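You operate a simulated robot arm through the tools that you are given. There is no shell and no other tool. Be economical: measure what you need, move in short steps, check, and stop when the job is done.

You run a simulated robot arm. Do the job below in one go: nothing can be reset, and whatever is moved stays where it is left.

## Task
Wipe up the crumbs, fold the red napkin and stand the salt on it.
Fine: crumbs in the white outline; the yellow pad wipes and goes back where it lay; the other napkin stays. Set down upright: salt shaker. What is to be rubbed or washed off counts as gone when no trace of it is left.

The check looks at the end state, three seconds after you hand in, the way a careful person would. Anything else that was tipped, shoved, dropped, spilled or broken makes it a failure. Flat cloth is picked up by pressing the open fingertips on it (5 to 10 N) and closing them slowly along it; thin cloth reads only 2 to 8 mm in the jaws.

## Robot
A 7-joint arm with a two-finger parallel gripper, fixed in place. Base frame: the origin is at the foot of the arm, x ahead of it, y to its left, z up; the work surface is at about z = 76. Readings come in cm, rad, newtons and seconds.
With the tool pointing down near the work surface it reaches from about 20 to 74 cm from the base axis. Its first joint turns from -2.897 to 2.897 rad. Payload 1.57 kg.
The tool frame sits at the grasp point between the pads (the TCP): z along the fingers, y along the line on which they close. The tips reach 3 cm beyond it. The gripper opens to 11 cm. The fingers are 2.4 cm wide and 1.2 cm thick; the gripper's body (4.8 by 11.2 cm) begins 7.8 cm behind the TCP.
Orientation is told as [roll, pitch, yaw] about the base's x, y, z axes, in that order, counted from this pose: with the fingers straight down and closing along the base's y, the tool's x points along the base's -x, its y along +y and its z along -z.

## Interface
- The arm moves only by the tool play_rows. Its argument "moves" is a list of rows, each a list of 7 numbers: the turn, a rotation vector about the tool's x, y, z in units of 4 degrees (1.0 is 4 degrees), then the shift along the tool's x, y, z in units of 30 mm (1.0 is 30 mm), then the gripper command, from -1 (fully open) to 1 (shut), values between in proportion. In form: [[ax, ay, az, dx, dy, dz, hand], ...]. A call has 1 to 20 rows; each row shifts and turns the commanded pose from where the row before left it, along the tool's axes as they then stand. A call with a number of a shift or a turn outside -1 to 1 is refused whole. A row lasts 0.2 s, in which the tool goes at most 5 cm and 0.15 rad; a call with a longer step from one row to the next is refused whole, and so is a gripper value outside its range. A pose out of reach is approached as far as the arm can. The call stops where the force on the tool passes 90 N (or 10 N more than at its start, if that is more) or the arm is blocked; 0.2 s more then pass. The fingers move at their own pace (about 4.5 cm/s each) and stop on an object; they squeeze with about 38 N. The grip force told is the motor's: it shows also when the fingers shut on nothing. Time passes only in rows, and 0.2 s behind the last, so rows that do not move let the fingers close. It gives the time, the measured TCP pose, the force on the tool (base axes), the opening and the grip force at its end, in the units of the frame above (readings bear some noise), with the torque about the TCP (base axes, N m) and any sound that the robot's microphone picked up.
- Cameras (640 x 400 px; columns grow to the right, rows downward): "scene" is fixed at [4.85, 65.03, 134.95]; the picture's right is [-0.44, -0.90, 0.00], its down [-0.65, 0.32, -0.69] and it looks along [0.62, -0.30, -0.72] (base axes); focal length 295 px, centre (320, 200). "wrist" rides on the gripper at [7, 1.6, -14.1] in the tool frame; the picture's right is [-0.23, 0.97, 0.00], its down [-0.85, -0.20, -0.48] and it looks along [-0.47, -0.11, 0.88] (tool axes); focal length 222 px, centre (320, 200). There is no depth. A picture from a camera that has moved, and an enlarged one, comes with that camera's place and axes in the base frame and with its lens.
- snapshot(camera): a new picture of that camera. It takes no simulated time.
- move_column(by): slides the trunk up (or, below 0, down) by that many cm; the arm rides with it, the base frame stays. It gives what a move gives, with no picture.
- zoom(camera, box): a new picture of the part [left, top, right, bottom] of that camera's present view, enlarged. It takes no simulated time.
- job_done(): hands the job in; it is judged then, once.

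Work in short steps. Places have to be worked out from the pictures, the camera data and where the tool is seen: move nearer, look again, correct. Check each grasp and each placing, and mend what went wrong. You have 120 turns and 84 pictures in all, those below and enlarged ones among them. Open the gripper and draw the arm clear of the work before you hand the job in, unless the task says otherwise; then end with one line.

The tools are called as a command line: name --pt "numbers of a row" for each row, then --argument value for the rest, lists and objects as JSON in quotes. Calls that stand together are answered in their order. play_rows: Moves the arm, as the interface text tells. Its arguments: {"type":"object","properties":{"moves":{"type":"array","items":{"type":"array","items":{"type":"number"}}}},"required":["moves"]} The other tools are called the same way: move_column (by) slides the trunk up or down; snapshot (camera) takes a picture; zoom (camera, box) takes an enlarged picture of a part of a camera's view; job_done () hands the job in.

At the start:

```text
time: 0.0
eef_pos: [40.08, 26.69, 108.77]
tcp_rot: [-0.002, 0.001, 0.001]
wrist_force: [0.4, 0.1, 0.3]
wrist_torque: [-0.01, 0.0, 0.03]
grip_width: 11.02
grip_force: 0.0
trunk travel left (down, up): [-52.5, 6.5]
```

scene: 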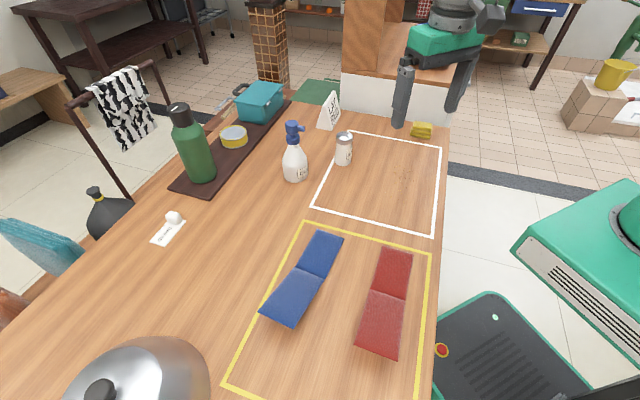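
wrist: 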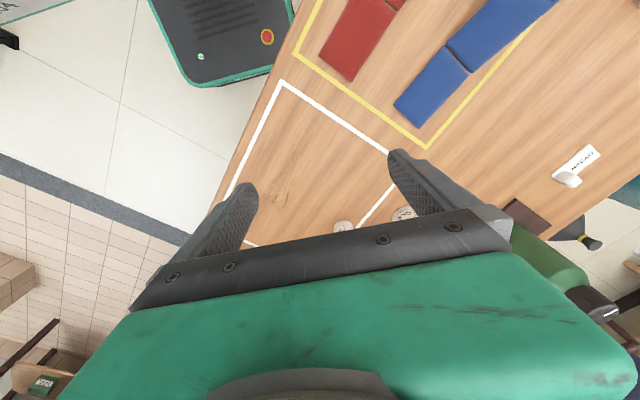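

I'll look closely at the crumbs, pad and salt, and at the napkin before moving.

zoom --camera "scene" --box '[270, 70, 470, 240]'

zoom --camera "scene" --box '[220, 210, 460, 390]'

```text
2.35 times, centred on (370, 155) of scene
camera zoom: at [4.85, 65.03, 134.95], right [-0.44, -0.9, 0.0], down [-0.65, 0.32, -0.69], along [0.62, -0.3, -0.72], focal length 695 px, centre (202, 306)
```

zoom: 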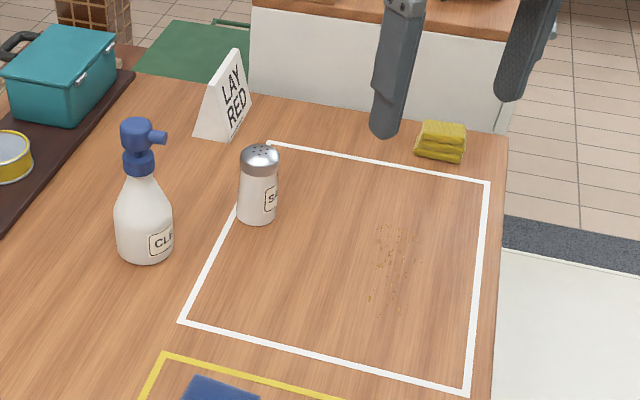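

```text
2.22 times, centred on (340, 300) of scene
camera zoom: at [4.85, 65.03, 134.95], right [-0.44, -0.9, 0.0], down [-0.65, 0.32, -0.69], along [0.62, -0.3, -0.72], focal length 656 px, centre (276, -22)
```

zoom: 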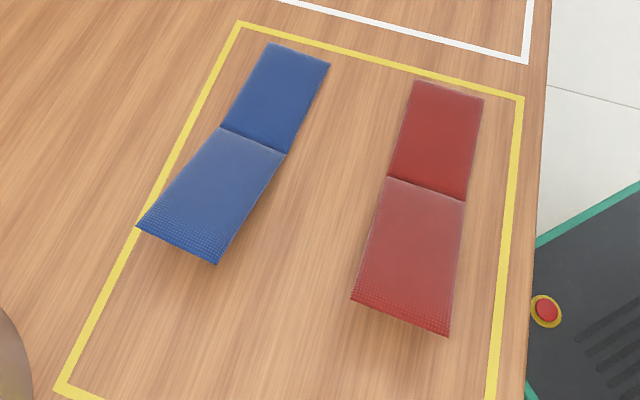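

The pad lies around (67,-4), the salt around (68,26), the crumbs around (52,14), and the card says "LAY RED". I move the arm toward the pad at a safe height for a closer look.

play_rows --pt "0 0 0 -0.83 -0.9 0.25 -1" --pt "0 0 0 -0.83 -0.9 0.25 -1" --pt "0 0 0 -0.83 -0.9 0.25 -1" --pt "0 0 0 -0.83 -0.9 0.25 -1" --pt "0 0 0 -0.83 -0.9 0.25 -1" --pt "0 0 0 -0.83 -0.9 0.25 -1" --pt "0 0 0 -0.83 -0.9 0.25 -1" --pt "0 0 0 -0.83 -0.9 0.25 -1" --pt "0 0 0 0 0 0 -1"

snapshot --camera "wrist"

zoom --camera "scene" --box '[300, 100, 460, 240]'

```text
time: 2.0
eef_pos: [60.06, 5.16, 102.73]
tcp_rot: [-0.002, 0.002, 0.001]
wrist_force: [-0.2, -0.7, -0.2]
wrist_torque: [0.0, 0.06, -0.01]
grip_width: 11.0
grip_force: 0.1
trunk travel left (down, up): [-52.5, 6.5]
```

```text
79 pictures are left
camera wrist: at [53.16, 6.9, 116.76], right [0.23, 0.97, 0.0], down [0.85, -0.2, 0.48], along [0.47, -0.11, -0.88], focal length 222 px, centre (320, 200)
```

wrist: 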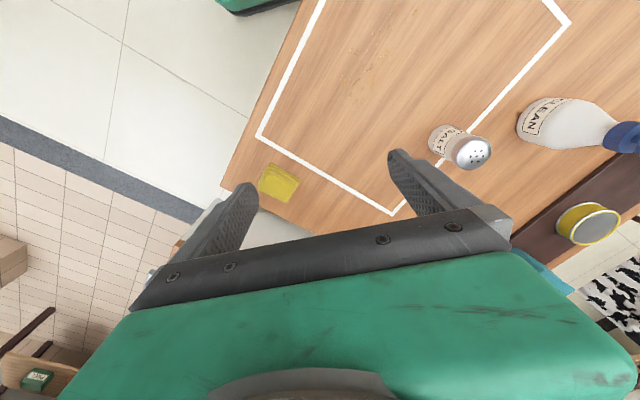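

```text
2.86 times, centred on (380, 170) of scene
camera zoom: at [4.85, 65.03, 134.95], right [-0.44, -0.9, 0.0], down [-0.65, 0.32, -0.69], along [0.62, -0.3, -0.72], focal length 843 px, centre (149, 286)
```

zoom: 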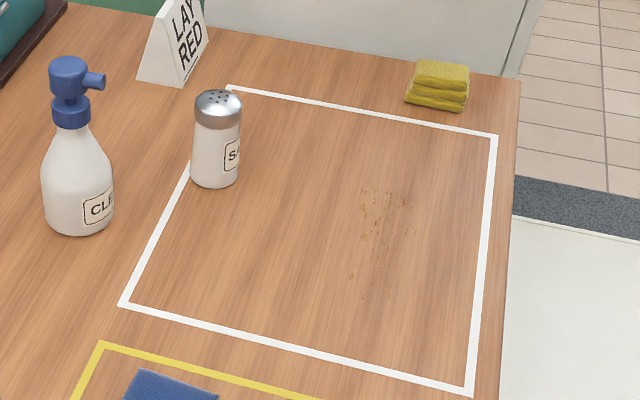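

The wrist view puts the pad near (68.7,-4.7), turned about 45-50°. I go lower above it and look again.

play_rows --pt "0 0 0 -0.5 -0.66 0.6 -1" --pt "0 0 0 -0.5 -0.66 0.6 -1" --pt "0 0 0 -0.5 -0.66 0.6 -1" --pt "0 0 0 -0.5 -0.66 0.6 -1" --pt "0 0 0 -0.5 -0.66 0.6 -1" --pt "0 0 0 0 0 0 -1"

snapshot --camera "wrist"

```text
time: 3.4
eef_pos: [67.5, -4.72, 93.73]
tcp_rot: [-0.003, -0.001, 0.0]
wrist_force: [-0.6, -0.4, -0.1]
wrist_torque: [0.0, -0.04, 0.0]
grip_width: 10.99
grip_force: 0.0
trunk travel left (down, up): [-52.5, 6.5]
```

```text
77 pictures are left
camera wrist: at [60.57, -3.09, 107.7], right [0.23, 0.97, 0.0], down [0.85, -0.2, 0.48], along [0.47, -0.11, -0.88], focal length 222 px, centre (320, 200)
```

wrist: 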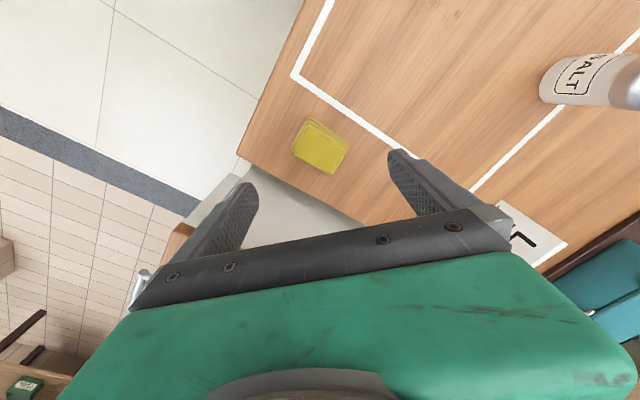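

zoom --camera "wrist" --box '[250, 80, 410, 200]'

```text
3.33 times, centred on (330, 140) of wrist
camera zoom: at [60.57, -3.09, 107.7], right [0.23, 0.97, 0.0], down [0.85, -0.2, 0.48], along [0.47, -0.11, -0.88], focal length 740 px, centre (287, 400)
```

zoom: 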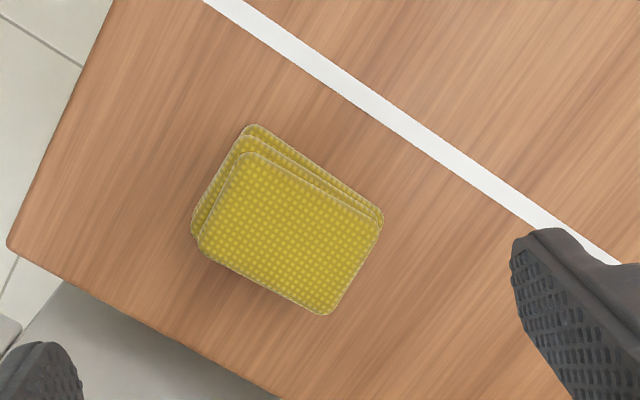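

The pad's centre is about (68.9,-5.0), 6 x 4 cm, long side at ~50°. I centre the tool and yaw +50° so the fingers close across the short side.

play_rows --pt "0 0 -1 -0.47 -0.09 0 -1" --pt "0 0 -1 0 0 0 -1" --pt "0 0 -1 0 0 0 -1" --pt "0 0 -1 0 0 0 -1" --pt "0 0 -1 0 0 0 -1" --pt "0 0 -1 0 0 0 -1" --pt "0 0 -1 0 0 0 -1" --pt "0 0 -1 0 0 0 -1" --pt "0 0 -1 0 0 0 -1" --pt "0 0 -1 0 0 0 -1" --pt "0 0 -1 0 0 0 -1" --pt "0 0 -1 0 0 0 -1" --pt "0 0 -0.5 0 0 0 -1" --pt "0 0 0 0 0 1 -1" --pt "0 0 0 0 0 0.8 -1" --pt "0 0 0 0 0 0 -1"

snapshot --camera "wrist"

zoom --camera "scene" --box '[370, 90, 470, 150]'

```text
time: 6.8
eef_pos: [69.11, -5.11, 88.31]
tcp_rot: [0.0, 0.001, 0.873]
wrist_force: [-0.2, -0.3, 0.7]
wrist_torque: [0.01, 0.02, 0.0]
grip_width: 11.02
grip_force: 0.0
trunk travel left (down, up): [-52.5, 6.5]
```

```text
75 pictures are left
camera wrist: at [63.36, -9.36, 102.32], right [-0.6, 0.8, 0.0], down [0.7, 0.53, 0.48], along [0.38, 0.29, -0.88], focal length 222 px, centre (320, 200)
```

wrist: 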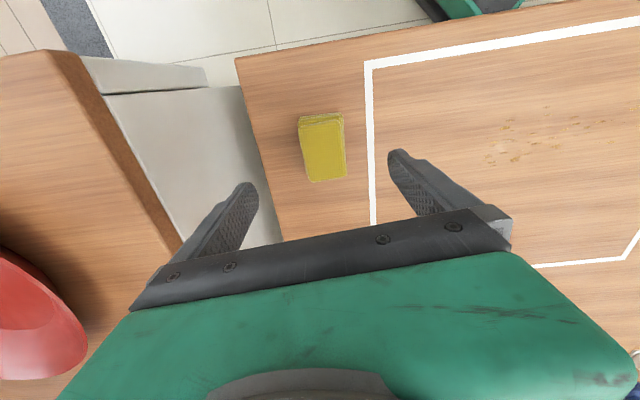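

```text
6.40 times, centred on (420, 120) of scene
camera zoom: at [4.85, 65.03, 134.95], right [-0.44, -0.9, 0.0], down [-0.65, 0.32, -0.69], along [0.62, -0.3, -0.72], focal length 1889 px, centre (-320, 712)
```

zoom: 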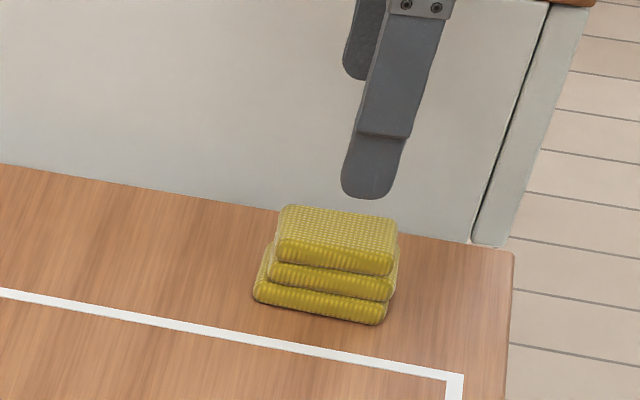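

The fingers line up with the pad, which sits about 0.4 cm toward tool +y. I correct and go down until the tips are just above the surface (TCP ≈ 79.8).

play_rows --pt "0 0 0 0.07 0.13 0.9 -1" --pt "0 0 0 0 0 0.9 -1" --pt "0 0 0 0 0 0.7 -1" --pt "0 0 0 0 0 0.3 -1" --pt "0 0 0 0 0 0 -1"

zoom --camera "scene" --box '[370, 90, 470, 150]'

zoom --camera "wrist" --box '[220, 80, 460, 230]'

```text
time: 8.0
eef_pos: [68.52, -5.02, 80.03]
tcp_rot: [-0.002, -0.002, 0.871]
wrist_force: [-0.7, -0.7, 0.3]
wrist_torque: [0.03, 0.0, -0.02]
grip_width: 11.0
grip_force: 0.0
trunk travel left (down, up): [-52.5, 6.5]
```

```text
6.40 times, centred on (420, 120) of scene
camera zoom: at [4.85, 65.03, 134.95], right [-0.44, -0.9, 0.0], down [-0.65, 0.32, -0.69], along [0.62, -0.3, -0.72], focal length 1889 px, centre (-320, 712)
```

zoom: 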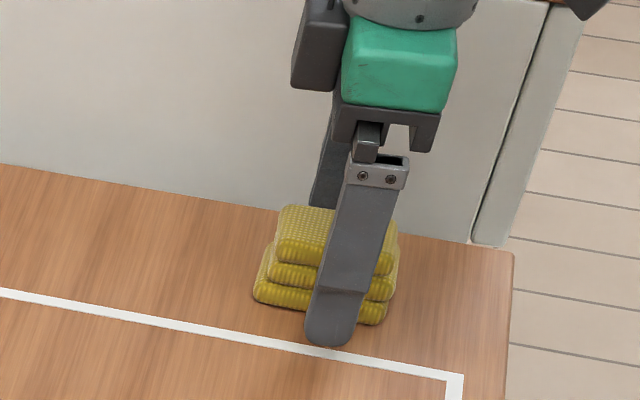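

```text
2.67 times, centred on (340, 155) of wrist
camera zoom: at [62.92, -9.27, 93.98], right [-0.6, 0.8, 0.0], down [0.7, 0.53, 0.48], along [0.38, 0.29, -0.88], focal length 592 px, centre (267, 320)
```

zoom: 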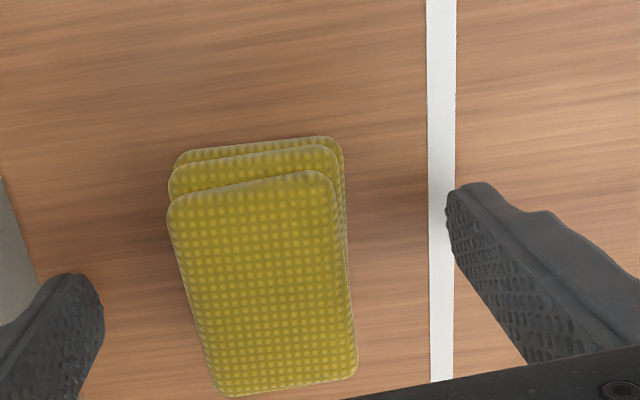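

The pad sits centred between the fingers. I close gently on it.

play_rows --pt "0 0 0 0 0 0 -0.3" --pt "0 0 0 0 0 0 0.2" --pt "0 0 0 0 0 0 0.5" --pt "0 0 0 0 0 0 0.5" --pt "0 0 0 0 0 0 0.5" --pt "0 0 0 0 0 0 0.5"

zoom --camera "wrist" --box '[220, 80, 460, 230]'

```text
time: 9.4
eef_pos: [68.69, -5.0, 80.09]
tcp_rot: [-0.002, 0.001, 0.872]
wrist_force: [0.2, 0.4, 1.0]
wrist_torque: [0.02, -0.01, 0.03]
grip_width: 5.07
grip_force: 35.2
trunk travel left (down, up): [-52.5, 6.5]
```

```text
2.67 times, centred on (340, 155) of wrist
camera zoom: at [62.92, -9.28, 94.0], right [-0.6, 0.8, 0.0], down [0.7, 0.53, 0.48], along [0.38, 0.29, -0.88], focal length 592 px, centre (267, 320)
```

zoom: 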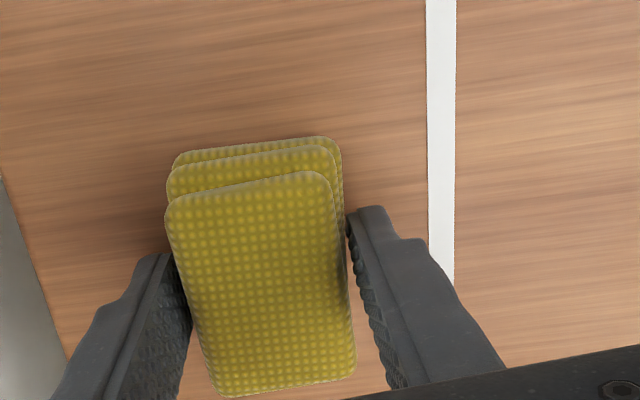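

The grip holds a firm pad, 5.07 cm across. I lift it 2 cm and carry it to the far end of the crumb patch.

play_rows --pt "0 0 0 0 0 -0.4 0.6" --pt "0 0 0 0 0 -0.4 0.6" --pt "0 0 0 -0.16 0.85 0 0.6" --pt "0 0 0 -0.16 0.85 0 0.6" --pt "0 0 0 -0.16 0.85 0 0.6" --pt "0 0 0 -0.16 0.85 0 0.6" --pt "0 0 0 -0.16 0.85 0 0.6" --pt "0 0 0 -0.16 0.85 0 0.6" --pt "0 0 0 0 0 0 0.6"

snapshot --camera "wrist"

zoom --camera "scene" --box '[320, 100, 460, 240]'

```text
time: 11.4
eef_pos: [58.62, 7.09, 82.46]
tcp_rot: [-0.001, 0.001, 0.873]
wrist_force: [0.2, -0.1, -0.8]
wrist_torque: [-0.04, -0.01, 0.0]
grip_width: 4.97
grip_force: 38.0
trunk travel left (down, up): [-52.5, 6.5]
```

```text
70 pictures are left
camera wrist: at [53.01, 2.85, 96.45], right [-0.6, 0.8, 0.0], down [0.7, 0.53, 0.48], along [0.38, 0.29, -0.88], focal length 222 px, centre (320, 200)
```

wrist: 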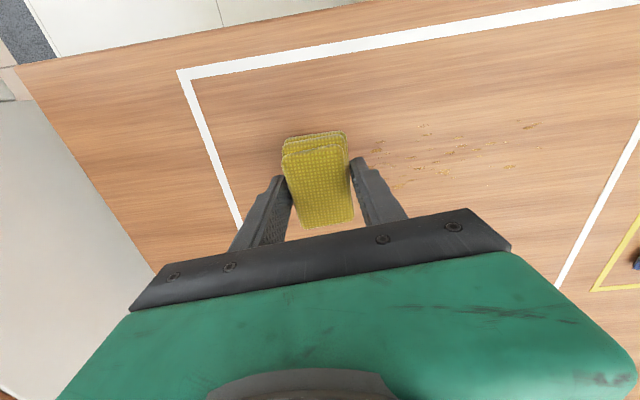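

```text
2.86 times, centred on (390, 170) of scene
camera zoom: at [4.85, 65.03, 134.95], right [-0.44, -0.9, 0.0], down [-0.65, 0.32, -0.69], along [0.62, -0.3, -0.72], focal length 843 px, centre (120, 286)
```

zoom: 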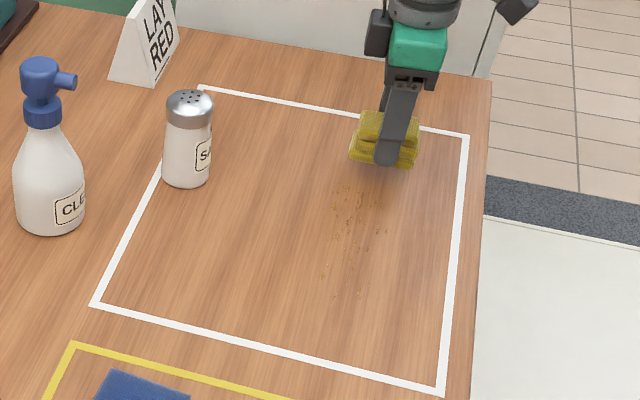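

The crumbs lie from right beside the pad along tool +y. I lower it to touch and check the force.

play_rows --pt "0 0 0 0 0 0.5 0.6" --pt "0 0 0 0 0 0.3 0.6" --pt "0 0 0 0 0 0.05 0.6" --pt "0 0 0 0 0 0 0.6"

```text
time: 12.4
eef_pos: [58.78, 6.99, 80.03]
tcp_rot: [-0.001, -0.002, 0.872]
wrist_force: [-1.2, 0.8, 6.6]
wrist_torque: [0.02, 0.18, -0.1]
grip_width: 4.97
grip_force: 37.9
trunk travel left (down, up): [-52.5, 6.5]
```

Contact at 6.6 N. First wiping pass along tool +y.

play_rows --pt "0 0 0 0 0.6 0 0.6" --pt "0 0 0 0 0.6 0 0.6" --pt "0 0 0 0 0.6 0 0.6" --pt "0 0 0 0 0.6 0 0.6" --pt "0 0 0 0 0.6 0 0.6" --pt "0 0 0 0 0.6 0 0.6" --pt "0 0 0 0 0.6 0 0.6" --pt "0 0 0 0 0.6 0 0.6" --pt "0 0 0 0 0.6 0 0.6" --pt "0 0 0 0 0.6 0 0.6" --pt "0 0 0 0 0.6 0 0.6" --pt "0 0 0 0 0.6 0 0.6" --pt "0 0 0 0 0.3 0 0.6" --pt "0 0 0 0 0 0 0.6"

zoom --camera "scene" --box '[320, 100, 460, 240]'

```text
time: 15.4
eef_pos: [41.49, 21.47, 79.97]
tcp_rot: [0.0, -0.003, 0.871]
wrist_force: [14.3, -12.4, 42.1]
wrist_torque: [-0.35, -0.31, -0.15]
grip_width: 4.85
grip_force: 38.1
trunk travel left (down, up): [-52.5, 6.5]
```

```text
2.86 times, centred on (390, 170) of scene
camera zoom: at [4.85, 65.03, 134.95], right [-0.44, -0.9, 0.0], down [-0.65, 0.32, -0.69], along [0.62, -0.3, -0.72], focal length 843 px, centre (120, 286)
```

zoom: 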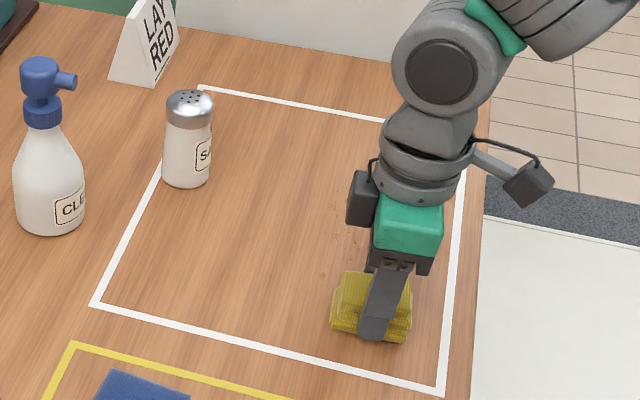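

The swept band is clean, but the pressure rose to 42 N. I lift, shift 3.3 cm sideways, and touch down again gently.

play_rows --pt "0 0 0 0 0 -0.2 0.6" --pt "0 0 0 -0.55 0 0 0.6" --pt "0 0 0 -0.55 0 0 0.6" --pt "0 0 0 0 0 0.14 0.6" --pt "0 0 0 0 0 0 0.6"

snapshot --camera "wrist"

```text
time: 16.6
eef_pos: [43.46, 24.1, 80.06]
tcp_rot: [0.0, 0.002, 0.873]
wrist_force: [-2.2, -1.5, 3.5]
wrist_torque: [0.14, 0.0, 0.06]
grip_width: 4.89
grip_force: 38.0
trunk travel left (down, up): [-52.5, 6.5]
```

```text
67 pictures are left
camera wrist: at [37.83, 19.79, 93.94], right [-0.6, 0.8, 0.0], down [0.7, 0.53, 0.48], along [0.38, 0.29, -0.88], focal length 222 px, centre (320, 200)
```

wrist: 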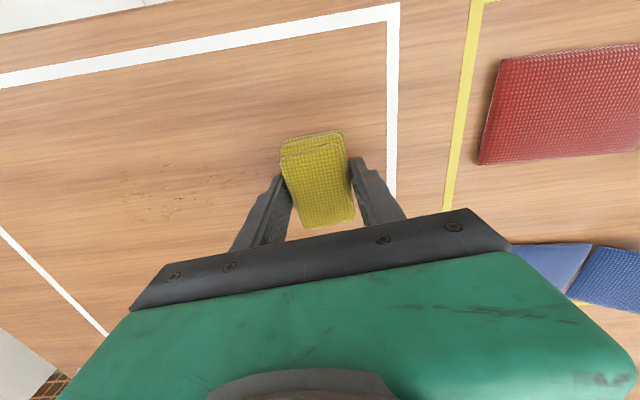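

Crumbs remain toward the far part at P≈43–47. I press a little more and sweep back along −y.

play_rows --pt "0 0 0 0 0 0.02 0.6" --pt "0 0 0 0 -0.5 0 0.6" --pt "0 0 0 0 -0.5 0 0.6" --pt "0 0 0 0 -0.5 0 0.6" --pt "0 0 0 0 -0.5 0 0.6" --pt "0 0 0 0 -0.5 0 0.6" --pt "0 0 0 0 -0.5 0 0.6" --pt "0 0 0 0 -0.5 0 0.6" --pt "0 0 0 0 0 0 0.6"

snapshot --camera "wrist"

```text
time: 18.6
eef_pos: [51.53, 17.12, 80.02]
tcp_rot: [-0.003, 0.001, 0.873]
wrist_force: [-1.2, 2.6, 6.8]
wrist_torque: [0.23, -0.01, 0.03]
grip_width: 4.87
grip_force: 38.3
trunk travel left (down, up): [-52.5, 6.5]
```

```text
66 pictures are left
camera wrist: at [45.9, 12.9, 93.91], right [-0.6, 0.8, 0.0], down [0.7, 0.53, 0.48], along [0.38, 0.29, -0.88], focal length 222 px, centre (320, 200)
```

wrist: 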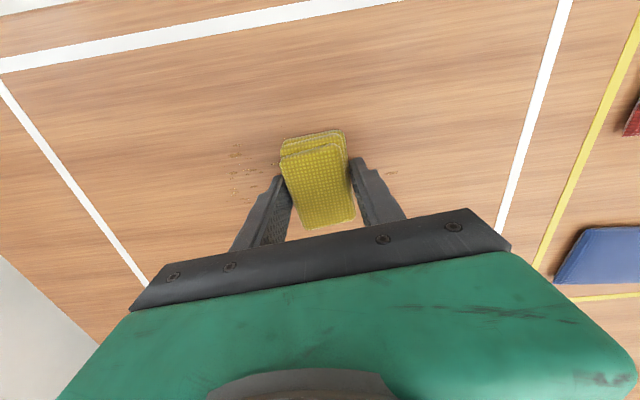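

The swept part is clean at about 7 N; I carry on over the remaining crumbs with a hair more pressure.

play_rows --pt "0 0 0 0 0 0.01 0.6" --pt "0 0 0 0 -0.5 0 0.6" --pt "0 0 0 0 -0.5 0 0.6" --pt "0 0 0 0 -0.5 0 0.6" --pt "0 0 0 0 -0.5 0 0.6" --pt "0 0 0 0 -0.5 0 0.6" --pt "0 0 0 0 -0.5 0 0.6" --pt "0 0 0 0 -0.5 0 0.6" --pt "0 0 0 0 0 0 0.6"

snapshot --camera "wrist"

zoom --camera "scene" --box '[320, 100, 460, 240]'

```text
time: 20.6
eef_pos: [59.55, 10.59, 80.02]
tcp_rot: [-0.002, 0.001, 0.873]
wrist_force: [-2.4, 2.3, 7.9]
wrist_torque: [0.16, 0.06, 0.04]
grip_width: 4.87
grip_force: 38.2
trunk travel left (down, up): [-52.5, 6.5]
```

```text
65 pictures are left
camera wrist: at [53.9, 6.31, 93.9], right [-0.6, 0.8, 0.0], down [0.7, 0.53, 0.48], along [0.38, 0.29, -0.88], focal length 222 px, centre (320, 200)
```

wrist: 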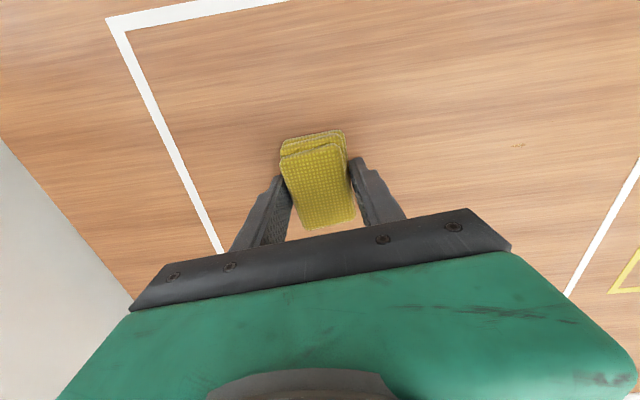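

```text
2.86 times, centred on (390, 170) of scene
camera zoom: at [4.85, 65.03, 134.95], right [-0.44, -0.9, 0.0], down [-0.65, 0.32, -0.69], along [0.62, -0.3, -0.72], focal length 843 px, centre (120, 286)
```

zoom: 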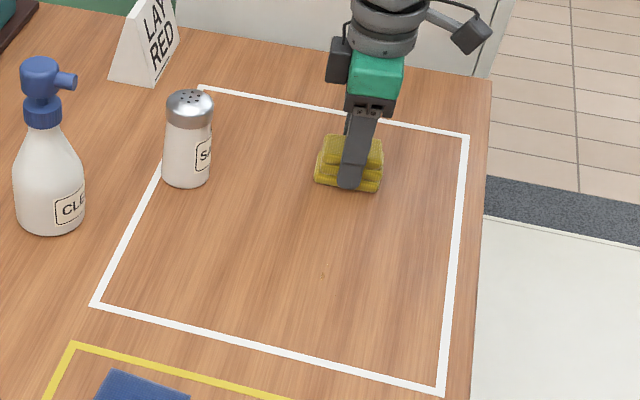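

One speck is left near (48,22). I sweep back over the band, in two steps with a force check.

play_rows --pt "0 0 0 -0.2 0 0 0.6" --pt "0 0 0 0 0.5 0 0.6" --pt "0 0 0 0 0.5 0 0.6" --pt "0 0 0 0 0.5 0 0.6" --pt "0 0 0 0 0.5 0 0.6" --pt "0 0 0 0 0.5 0 0.6" --pt "0 0 0 0 0.5 0 0.6" --pt "0 0 0 0 0.5 0 0.6" --pt "0 0 0 0 0 0 0.6"

```text
time: 22.6
eef_pos: [51.99, 17.69, 80.1]
tcp_rot: [0.0, 0.001, 0.872]
wrist_force: [0.4, 0.6, -0.6]
wrist_torque: [-0.02, -0.01, -0.01]
grip_width: 4.87
grip_force: 38.3
trunk travel left (down, up): [-52.5, 6.5]
```

No contact now; I press down about 1 mm and continue through the speck.

play_rows --pt "0 0 0 0 0 0.035 0.6" --pt "0 0 0 0 0.4 0 0.6" --pt "0 0 0 0 0.4 0 0.6" --pt "0 0 0 0 0.4 0 0.6" --pt "0 0 0 0 0.4 0 0.6" --pt "0 0 0 0 0.4 0 0.6" --pt "0 0 0 0 0.4 0 0.6" --pt "0 0 0 0 0.4 0 0.6" --pt "0 0 0 0 0 0 0.6"

snapshot --camera "wrist"

```text
time: 24.6
eef_pos: [45.54, 23.18, 80.0]
tcp_rot: [-0.003, -0.002, 0.871]
wrist_force: [3.3, -1.5, 9.0]
wrist_torque: [-0.08, 0.0, 0.01]
grip_width: 4.86
grip_force: 38.0
trunk travel left (down, up): [-52.5, 6.5]
```

```text
63 pictures are left
camera wrist: at [39.87, 18.9, 93.88], right [-0.6, 0.8, 0.0], down [0.7, 0.53, 0.48], along [0.39, 0.29, -0.88], focal length 222 px, centre (320, 200)
```

wrist: 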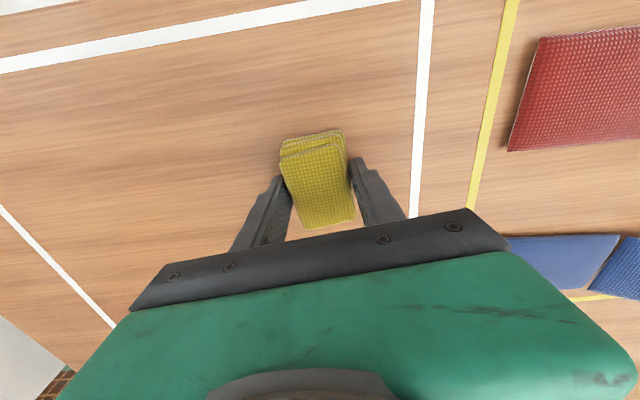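

The band looks clean. I lift and carry the pad back over its original place, then check the surface.

play_rows --pt "0 0 0 0 0 -0.7 0.6" --pt "0 0 0 0.16 -0.85 -0.2 0.6" --pt "0 0 0 0.16 -0.85 0 0.6" --pt "0 0 0 0.16 -0.85 0 0.6" --pt "0 0 0 0.16 -0.85 0 0.6" --pt "0 0 0 0.16 -0.85 0 0.6" --pt "0 0 0 0.16 -0.85 0 0.6" --pt "0 0 0 0.16 -0.85 0 0.6" --pt "0 0 0 0.16 -0.85 0 0.6" --pt "0 0 0 0.16 -0.85 0 0.6" --pt "0 0 0 0.16 -0.85 0 0.6" --pt "0 0 0 0.16 -0.85 0 0.6" --pt "0 0 0 0.16 -0.85 0 0.6" --pt "0 0 0 0.16 -0.85 0 0.6" --pt "0 0 0 0.16 -0.85 0 0.6" --pt "0 0 0 0 0 0 0.6"

zoom --camera "scene" --box '[350, 140, 450, 230]'

snapshot --camera "wrist"

```text
time: 28.0
eef_pos: [68.55, -4.99, 82.51]
tcp_rot: [0.001, -0.001, 0.873]
wrist_force: [-0.4, -0.3, -0.3]
wrist_torque: [0.03, 0.03, -0.01]
grip_width: 4.88
grip_force: 37.6
trunk travel left (down, up): [-52.5, 6.5]
```

```text
4.44 times, centred on (400, 185) of scene
camera zoom: at [4.85, 65.03, 134.95], right [-0.44, -0.9, 0.0], down [-0.65, 0.32, -0.69], along [0.62, -0.3, -0.72], focal length 1312 px, centre (-36, 267)
```

zoom: 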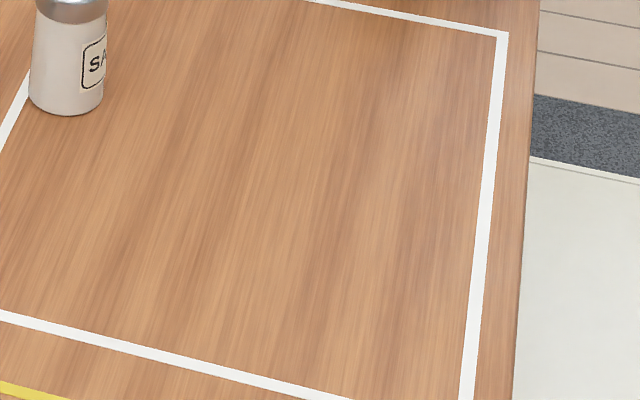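

```text
61 pictures are left
camera wrist: at [62.87, -9.3, 96.47], right [-0.6, 0.8, 0.0], down [0.7, 0.53, 0.48], along [0.38, 0.29, -0.88], focal length 222 px, centre (320, 200)
```

wrist: 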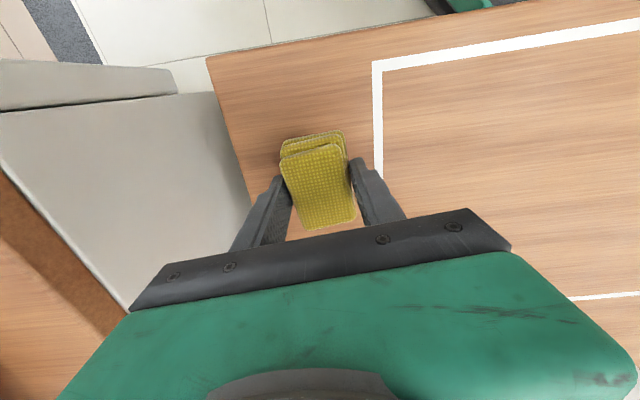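

The surface is spotless and the pad is over its original place. I lower it until it touches, then release.

play_rows --pt "0 0 0 0 0 0.5 0.6" --pt "0 0 0 0 0 0.3 0.6" --pt "0 0 0 0 0 0.02 0.6" --pt "0 0 0 0 0 0 0.6"

```text
time: 29.0
eef_pos: [68.4, -4.98, 79.96]
tcp_rot: [-0.001, 0.001, 0.873]
wrist_force: [-0.7, 0.7, 0.4]
wrist_torque: [0.0, -0.02, -0.03]
grip_width: 4.87
grip_force: 38.1
trunk travel left (down, up): [-52.5, 6.5]
```

Almost touching; a touch lower, then open and rise.

play_rows --pt "0 0 0 0 0 0.03 0.6" --pt "0 0 0 0 0 0 0.6" --pt "0 0 0 0 0 0 0.2" --pt "0 0 0 0 0 0 -0.4" --pt "0 0 0 0 0 0 -1" --pt "0 0 0 0 0 0 -1" --pt "0 0 0 0 0 0 -1" --pt "0 0 0 0 0 -0.6 -1" --pt "0 0 0 0 0 -0.9 -1" --pt "0 0 0 0 0 -0.9 -1" --pt "0 0 0 0 0 0 -1"

zoom --camera "scene" --box '[370, 90, 470, 150]'

```text
time: 31.4
eef_pos: [68.49, -4.87, 87.28]
tcp_rot: [0.0, 0.001, 0.873]
wrist_force: [-0.4, -0.5, 0.1]
wrist_torque: [-0.02, -0.01, 0.01]
grip_width: 11.01
grip_force: 0.1
trunk travel left (down, up): [-52.5, 6.5]
```

```text
6.40 times, centred on (420, 120) of scene
camera zoom: at [4.85, 65.03, 134.95], right [-0.44, -0.9, 0.0], down [-0.65, 0.32, -0.69], along [0.62, -0.3, -0.72], focal length 1889 px, centre (-320, 712)
```

zoom: 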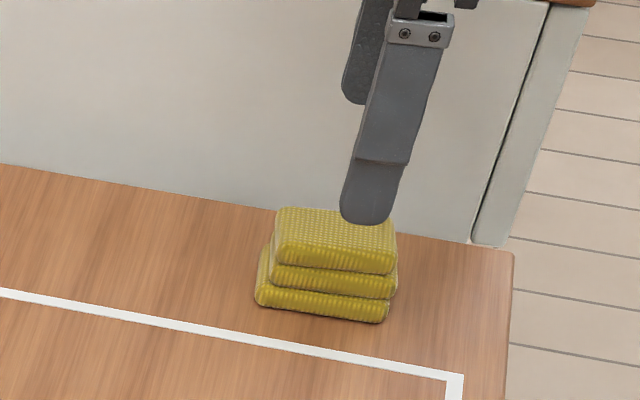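

The pad is back where it lay. Now I rise and swing along the table to look at the napkin from above.

play_rows --pt "0 0 0 0 0 -1 -1" --pt "0 0 0 0 0 -1 -1" --pt "0 0 0 0 0.5 -1 -1" --pt "0 0 0 0 0.95 -0.5 -1" --pt "0 0 0 0.04 0.95 0 -1" --pt "0 0 0 0.04 0.95 0 -1" --pt "0 0 0 0.04 0.95 0 -1" --pt "0 0 0 0.04 0.95 0 -1" --pt "0 0 0 0.04 0.95 0 -1" --pt "0 0 0 0.04 0.95 0 -1" --pt "0 0 0 0.04 0.95 0 -1" --pt "0 0 0 0.04 0.95 0 -1" --pt "0 0 0 0.04 0.95 0 -1" --pt "0 0 0 0.04 0.95 0 -1" --pt "0 0 0 0.04 0.95 0 -1" --pt "0 0 0 0.04 0.95 0 -1" --pt "0 0 0 0.04 0.95 0 -1" --pt "0 0 0 0.04 0.95 0 -1" --pt "0 0 0 0.04 0.95 0 -1" --pt "0 0 0 0.04 0.95 0 -1"

play_rows --pt "0 0 0 0 0.95 0 -1" --pt "0 0 0 0 0.95 0 -1" --pt "0 0 0 0 0.95 0 -1" --pt "0 0 0 0 0.95 0 -1" --pt "0 0 0 0 0 0 -1"

snapshot --camera "wrist"

```text
time: 35.6
eef_pos: [29.09, 25.54, 97.57]
tcp_rot: [-0.002, 0.0, 0.873]
wrist_force: [-0.6, 0.2, 0.0]
wrist_torque: [0.02, 0.05, -0.03]
grip_width: 10.98
grip_force: 0.2
trunk travel left (down, up): [-52.5, 6.5]
```

```text
time: 36.8
eef_pos: [20.33, 32.67, 97.47]
tcp_rot: [-0.003, 0.001, 0.873]
wrist_force: [0.5, -0.5, -0.1]
wrist_torque: [0.02, 0.0, 0.02]
grip_width: 11.02
grip_force: 0.1
trunk travel left (down, up): [-52.5, 6.5]
```

```text
59 pictures are left
camera wrist: at [14.64, 28.49, 111.52], right [-0.6, 0.8, 0.0], down [0.7, 0.53, 0.48], along [0.38, 0.29, -0.88], focal length 222 px, centre (320, 200)
```

wrist: 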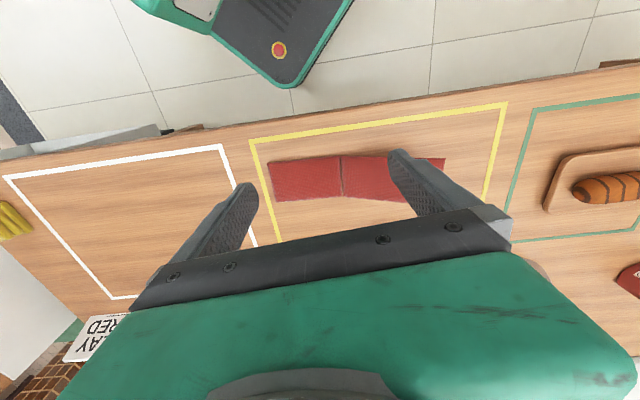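

The napkin's far panel lies flat, and the near panel seems to rise about 25° from the crease to a free edge about 6 cm up. I look at it enlarged from both cameras.

zoom --camera "scene" --box '[330, 235, 450, 370]'

zoom --camera "wrist" --box '[240, 100, 500, 260]'

```text
2.96 times, centred on (390, 302) of scene
camera zoom: at [4.85, 65.03, 134.95], right [-0.44, -0.9, 0.0], down [-0.65, 0.32, -0.69], along [0.62, -0.3, -0.72], focal length 875 px, centre (113, -104)
```

zoom: 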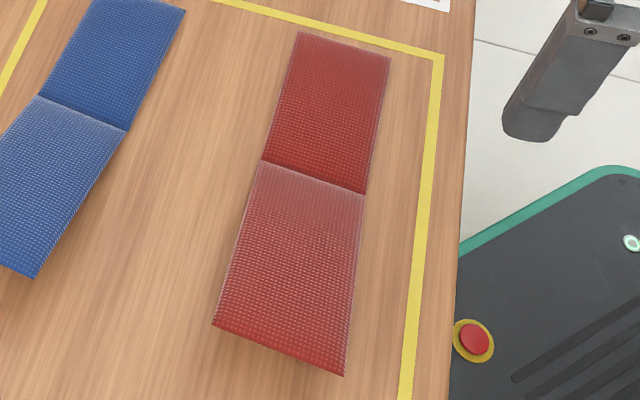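

```text
2.46 times, centred on (370, 180) of wrist
camera zoom: at [14.64, 28.49, 111.52], right [-0.6, 0.8, 0.0], down [0.7, 0.53, 0.48], along [0.38, 0.29, -0.88], focal length 547 px, centre (197, 249)
```

zoom: 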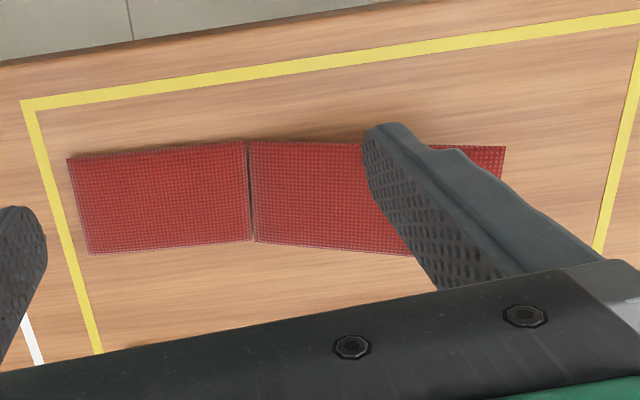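

I plan to close the fingers, tilt the tool 40° so the tips point toward the crease, slide them under the raised free edge (≈(15,50,82)) and turn the panel over. First I orient and move to a standoff beyond the free edge.

play_rows --pt "0 0 1 0 0 0 1" --pt "0 0 1 0 0 0 1" --pt "1 0 0 0 0 0 1" --pt "1 0 0 0 0 0 1" --pt "1 0 0 0 0 0 1" --pt "1 0 0 0 0 0 1" --pt "1 0 0 0 0 0 1" --pt "1 0 0 0 0 0 1" --pt "1 0 0 0 0 0 1" --pt "1 0 0 0 0 0 1" --pt "1 0 0 0 0 0 1" --pt "1 0 0 0 0 0 1" --pt "0 0 0 0 0 0 1"

play_rows --pt "0 0 0 -0.26 0.8 -0.26 1" --pt "0 0 0 -0.26 0.8 -0.26 1" --pt "0 0 0 -0.26 0.8 -0.26 1" --pt "0 0 0 -0.26 0.8 -0.26 1" --pt "0 0 0 -0.26 0.8 -0.26 1" --pt "0 0 0 -0.26 0.8 -0.26 1" --pt "0 0 0 -0.26 0.8 -0.26 1" --pt "0 0 0 -0.26 0.8 -0.26 1" --pt "0 0 0 -0.26 0.8 -0.26 1" --pt "0 0 0 -0.26 0.8 -0.26 1" --pt "0 0 0 0 0 0 1"

snapshot --camera "scene"

snapshot --camera "wrist"

```text
time: 39.6
eef_pos: [20.36, 33.05, 97.71]
tcp_rot: [-0.699, 0.0, 0.733]
wrist_force: [0.7, -0.8, 0.8]
wrist_torque: [0.01, 0.0, 0.03]
grip_width: 0.0
grip_force: 21.2
trunk travel left (down, up): [-52.5, 6.5]
```

```text
time: 42.0
eef_pos: [13.28, 44.94, 87.37]
tcp_rot: [-0.701, 0.002, 0.731]
wrist_force: [0.2, 0.1, -0.7]
wrist_torque: [-0.04, 0.02, 0.01]
grip_width: 0.0
grip_force: 21.0
out of reach, approached as far as the arm can: row 5, 6, 7, 8, 9, 10
trunk travel left (down, up): [-52.5, 6.5]
```

```text
56 pictures are left
```

scene: 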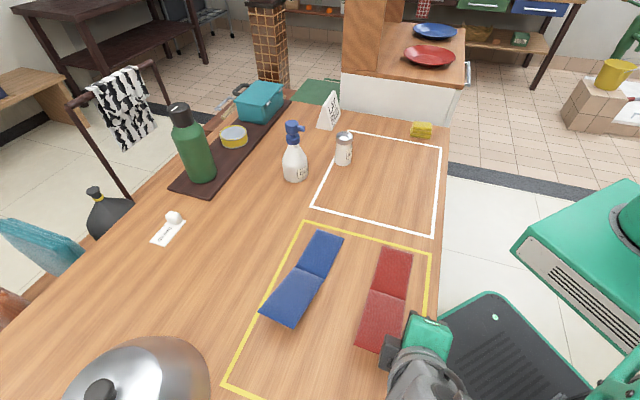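

```text
55 pictures are left
camera wrist: at [1.33, 48.01, 96.97], right [-0.33, 0.71, -0.63], down [0.53, 0.69, 0.49], along [0.78, -0.17, -0.6], focal length 222 px, centre (320, 200)
```

wrist: 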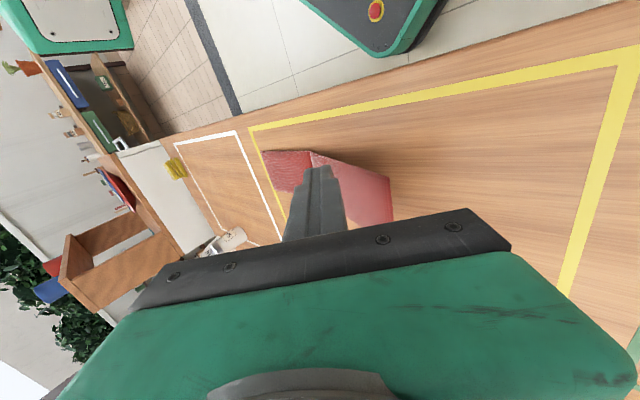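

That tilt runs out of reach. I undo it and instead tilt the fingers away from the base (toward +P), to come in under the flap's free end from the table-edge side.

play_rows --pt "0 0 0 0.3 -0.9 -0.3 1" --pt "-1 0 0 0.3 -0.9 -0.3 1" --pt "-1 0 0 0 0 0 1" --pt "-1 0 0 0 0 0 1" --pt "-1 0 0 0 0 0 1" --pt "-1 0 0 0 0 0 1" --pt "-1 0 0 0 0 0 1" --pt "-1 0 0 0 0 0 1" --pt "-1 0 0 0 0 0 1" --pt "-1 0 0 0 0 0 1" --pt "-1 0 0 0 0 0 1" --pt "0 0 0 0 0 0 1"

```text
time: 44.6
eef_pos: [14.22, 41.47, 92.13]
tcp_rot: [-0.001, 0.001, 0.733]
wrist_force: [0.8, -0.3, 0.6]
wrist_torque: [0.02, 0.01, 0.01]
grip_width: 0.01
grip_force: 21.0
trunk travel left (down, up): [-52.5, 6.5]
```

Now tilt toward +P by 40°, then back off toward the table edge and down partway.

play_rows --pt "0 -1 0 0 0 0 1" --pt "0 -1 0 0 0 0 1" --pt "0 -1 0 0 0 0 1" --pt "0 -1 0 0 0 0 1" --pt "0 -1 0 0 0 0 1" --pt "0 -1 0 0 0 0 1" --pt "0 -1 0 0 0 0 1" --pt "0 -1 0 0 0 0 1" --pt "0 -1 0 0 0 0 1" --pt "0 -1 0 0 0 0 1" --pt "0 0 0 0.67 0.43 0 1" --pt "0 0 0 0.67 0.43 0 1" --pt "0 0 0 0.67 0.43 0 1" --pt "0 0 0 0 0 0 1"

snapshot --camera "scene"

snapshot --camera "wrist"

```text
time: 47.5
eef_pos: [14.03, 42.47, 90.67]
tcp_rot: [0.087, -0.715, 0.517]
wrist_force: [0.3, 0.0, 0.8]
wrist_torque: [-0.02, 0.0, -0.03]
grip_width: 0.0
grip_force: 21.5
trunk travel left (down, up): [-52.5, 6.5]
stopped in row 14: the arm was blocked; the commanded pose is now the measured one
```

```text
54 pictures are left
```

scene: 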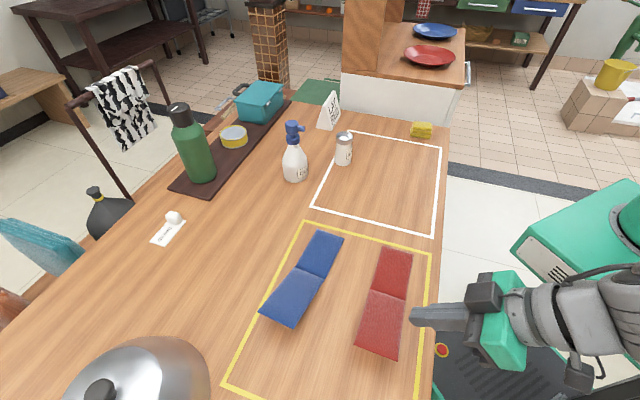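

```text
53 pictures are left
camera wrist: at [1.14, 35.6, 96.64], right [-0.38, 0.9, 0.21], down [0.42, -0.04, 0.91], along [0.83, 0.43, -0.36], focal length 222 px, centre (320, 200)
```

wrist: 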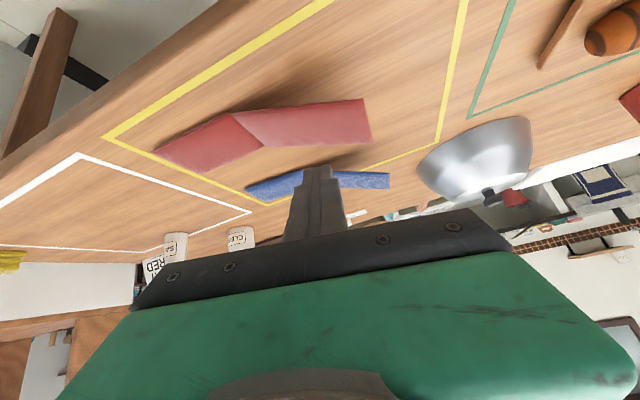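

The arm is blocked that way too. Better idea: with the tool vertical I can straddle the 7 cm wide flap near its free end, closing across its width, and carry it round an arc about the crease. I straighten the tool first.

play_rows --pt "1 0 0 0 0 -0.5 1" --pt "0.25 0 0 0 0 -0.5 1" --pt "0 1 0 0 0 0 1" --pt "0 1 0 0 0 0 1" --pt "0 1 0 0 0 0 1" --pt "0 1 0 0 0 0 1" --pt "0 1 0 0 0 0 1" --pt "0 1 0 0 0 0 1" --pt "0 1 0 0 0 0 1" --pt "0 1 0 0 0 0 1" --pt "0 1 0 0 0 0 1" --pt "0 1 0 0 0 0 1" --pt "0 0.24 0 0 0 0 1" --pt "0 0 0 0 0 0 1"

```text
time: 50.5
eef_pos: [12.14, 41.45, 92.99]
tcp_rot: [0.0, -0.002, 0.522]
wrist_force: [0.5, -0.1, 0.1]
wrist_torque: [0.01, 0.0, -0.01]
grip_width: 0.0
grip_force: 21.2
trunk travel left (down, up): [-52.5, 6.5]
```

Upright again. Now yaw to −48° so the fingers close across the napkin's width, opening them meanwhile.

play_rows --pt "0 0 1 0 0 -0.3 -1" --pt "0 0 1 0 0 -0.3 -1" --pt "0 0 1 0 0 0 -1" --pt "0 0 1 0 0 0 -1" --pt "0 0 1 0 0 0 -1" --pt "0 0 1 0 0 0 -1" --pt "0 0 1 0 0 0 -1" --pt "0 0 1 0 0 0 -1" --pt "0 0 1 0 0 0 -1" --pt "0 0 1 0 0 0 -1" --pt "0 0 1 0 0 0 -1" --pt "0 0 1 0 0 0 -1" --pt "0 0 1 0 0 0 -1" --pt "0 0 1 0 0 0 -1" --pt "0 0 1 0 0 0 -1" --pt "0 0 1 0 0 0 -1" --pt "0 0 1 0 0 0 -1" --pt "0 0 1 0 0 0 -1" --pt "0 0 1 0 0 0 -1" --pt "0 0 0.5 0 0 0 -1"

snapshot --camera "wrist"

```text
time: 54.7
eef_pos: [12.08, 41.5, 94.83]
tcp_rot: [0.001, 0.0, -0.842]
wrist_force: [-0.6, 0.4, 0.1]
wrist_torque: [0.02, -0.02, -0.01]
grip_width: 11.0
grip_force: 0.1
trunk travel left (down, up): [-52.5, 6.5]
```

```text
52 pictures are left
camera wrist: at [8.73, 47.71, 108.75], right [0.88, 0.48, 0.0], down [0.42, -0.77, 0.48], along [0.23, -0.42, -0.88], focal length 222 px, centre (320, 200)
```

wrist: 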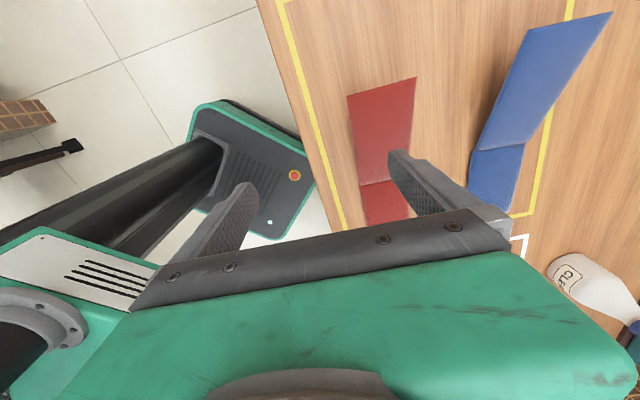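

The flap's free end is at about (14.9,50.2,82), 7.5 cm wide. I move over it, straddling near the end, and stop just above for a look.

play_rows --pt "0 0 0 0.23 0.65 0 -1" --pt "0 0 0 0.23 0.65 0 -1" --pt "0 0 0 0.23 0.65 0 -1" --pt "0 0 0 0.23 0.65 0 -1" --pt "0 0 0 0 0 0.9 -1" --pt "0 0 0 0 0 0.9 -1" --pt "0 0 0 0 0 0.5 -1" --pt "0 0 0 0 0 0 -1"

snapshot --camera "wrist"

zoom --camera "scene" --box '[320, 235, 470, 375]'

```text
time: 56.5
eef_pos: [16.15, 48.81, 87.91]
tcp_rot: [0.003, 0.0, -0.84]
wrist_force: [0.6, 0.2, -0.4]
wrist_torque: [0.0, -0.01, 0.02]
grip_width: 10.99
grip_force: 0.0
trunk travel left (down, up): [-52.5, 6.5]
```

```text
51 pictures are left
camera wrist: at [12.75, 55.07, 101.75], right [0.88, 0.48, 0.0], down [0.42, -0.77, 0.48], along [0.23, -0.42, -0.88], focal length 222 px, centre (320, 200)
```

wrist: 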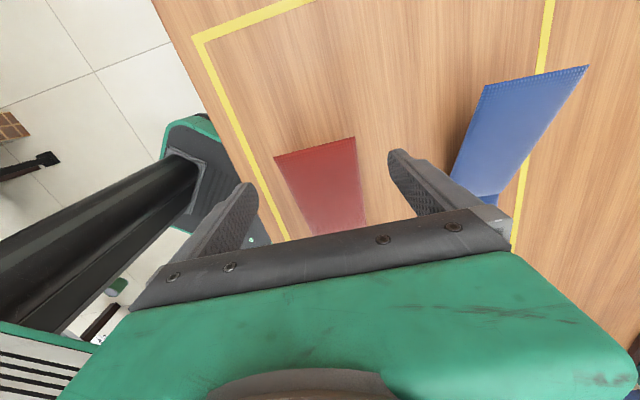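

```text
2.86 times, centred on (395, 305) of scene
camera zoom: at [4.85, 65.03, 134.95], right [-0.44, -0.9, 0.0], down [-0.65, 0.32, -0.69], along [0.62, -0.3, -0.72], focal length 843 px, centre (106, -100)
```

zoom: 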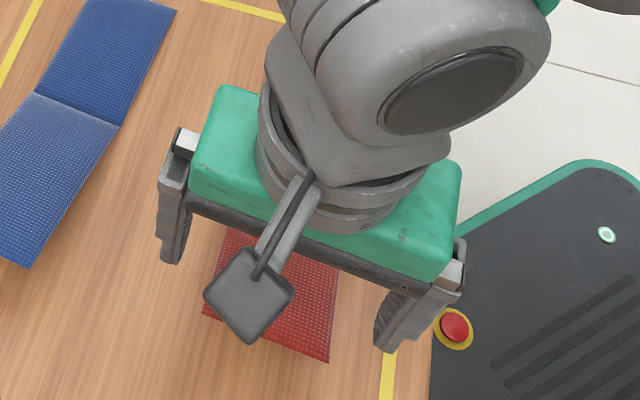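

The flap lies between the fingers with clearance on both sides. I go down until the tips are about 1 cm below the flap there.

play_rows --pt "0 0 0 0 0 0.5 -1" --pt "0 0 0 0 0 0.5 -1" --pt "0 0 0 0 0 0.5 -1" --pt "0 0 0 0 0 0 -1"

zoom --camera "wrist" --box '[200, 80, 460, 240]'

```text
time: 57.5
eef_pos: [16.04, 48.65, 83.29]
tcp_rot: [0.002, -0.001, -0.839]
wrist_force: [0.0, -0.5, 0.4]
wrist_torque: [-0.01, 0.01, -0.02]
grip_width: 10.98
grip_force: 0.0
trunk travel left (down, up): [-52.5, 6.5]
```

```text
2.46 times, centred on (330, 160) of wrist
camera zoom: at [12.72, 54.91, 97.22], right [0.88, 0.48, 0.0], down [0.42, -0.77, 0.48], along [0.23, -0.42, -0.88], focal length 547 px, centre (295, 298)
```

zoom: 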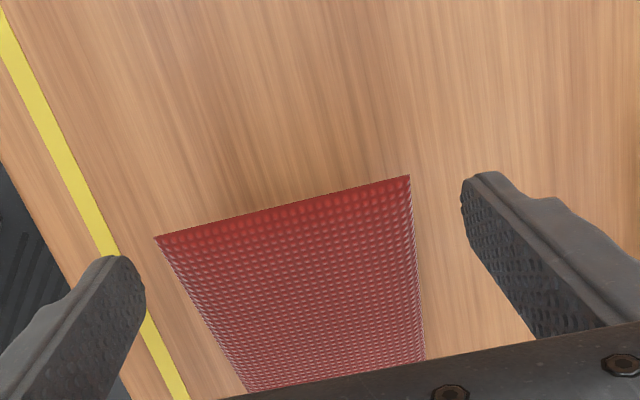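

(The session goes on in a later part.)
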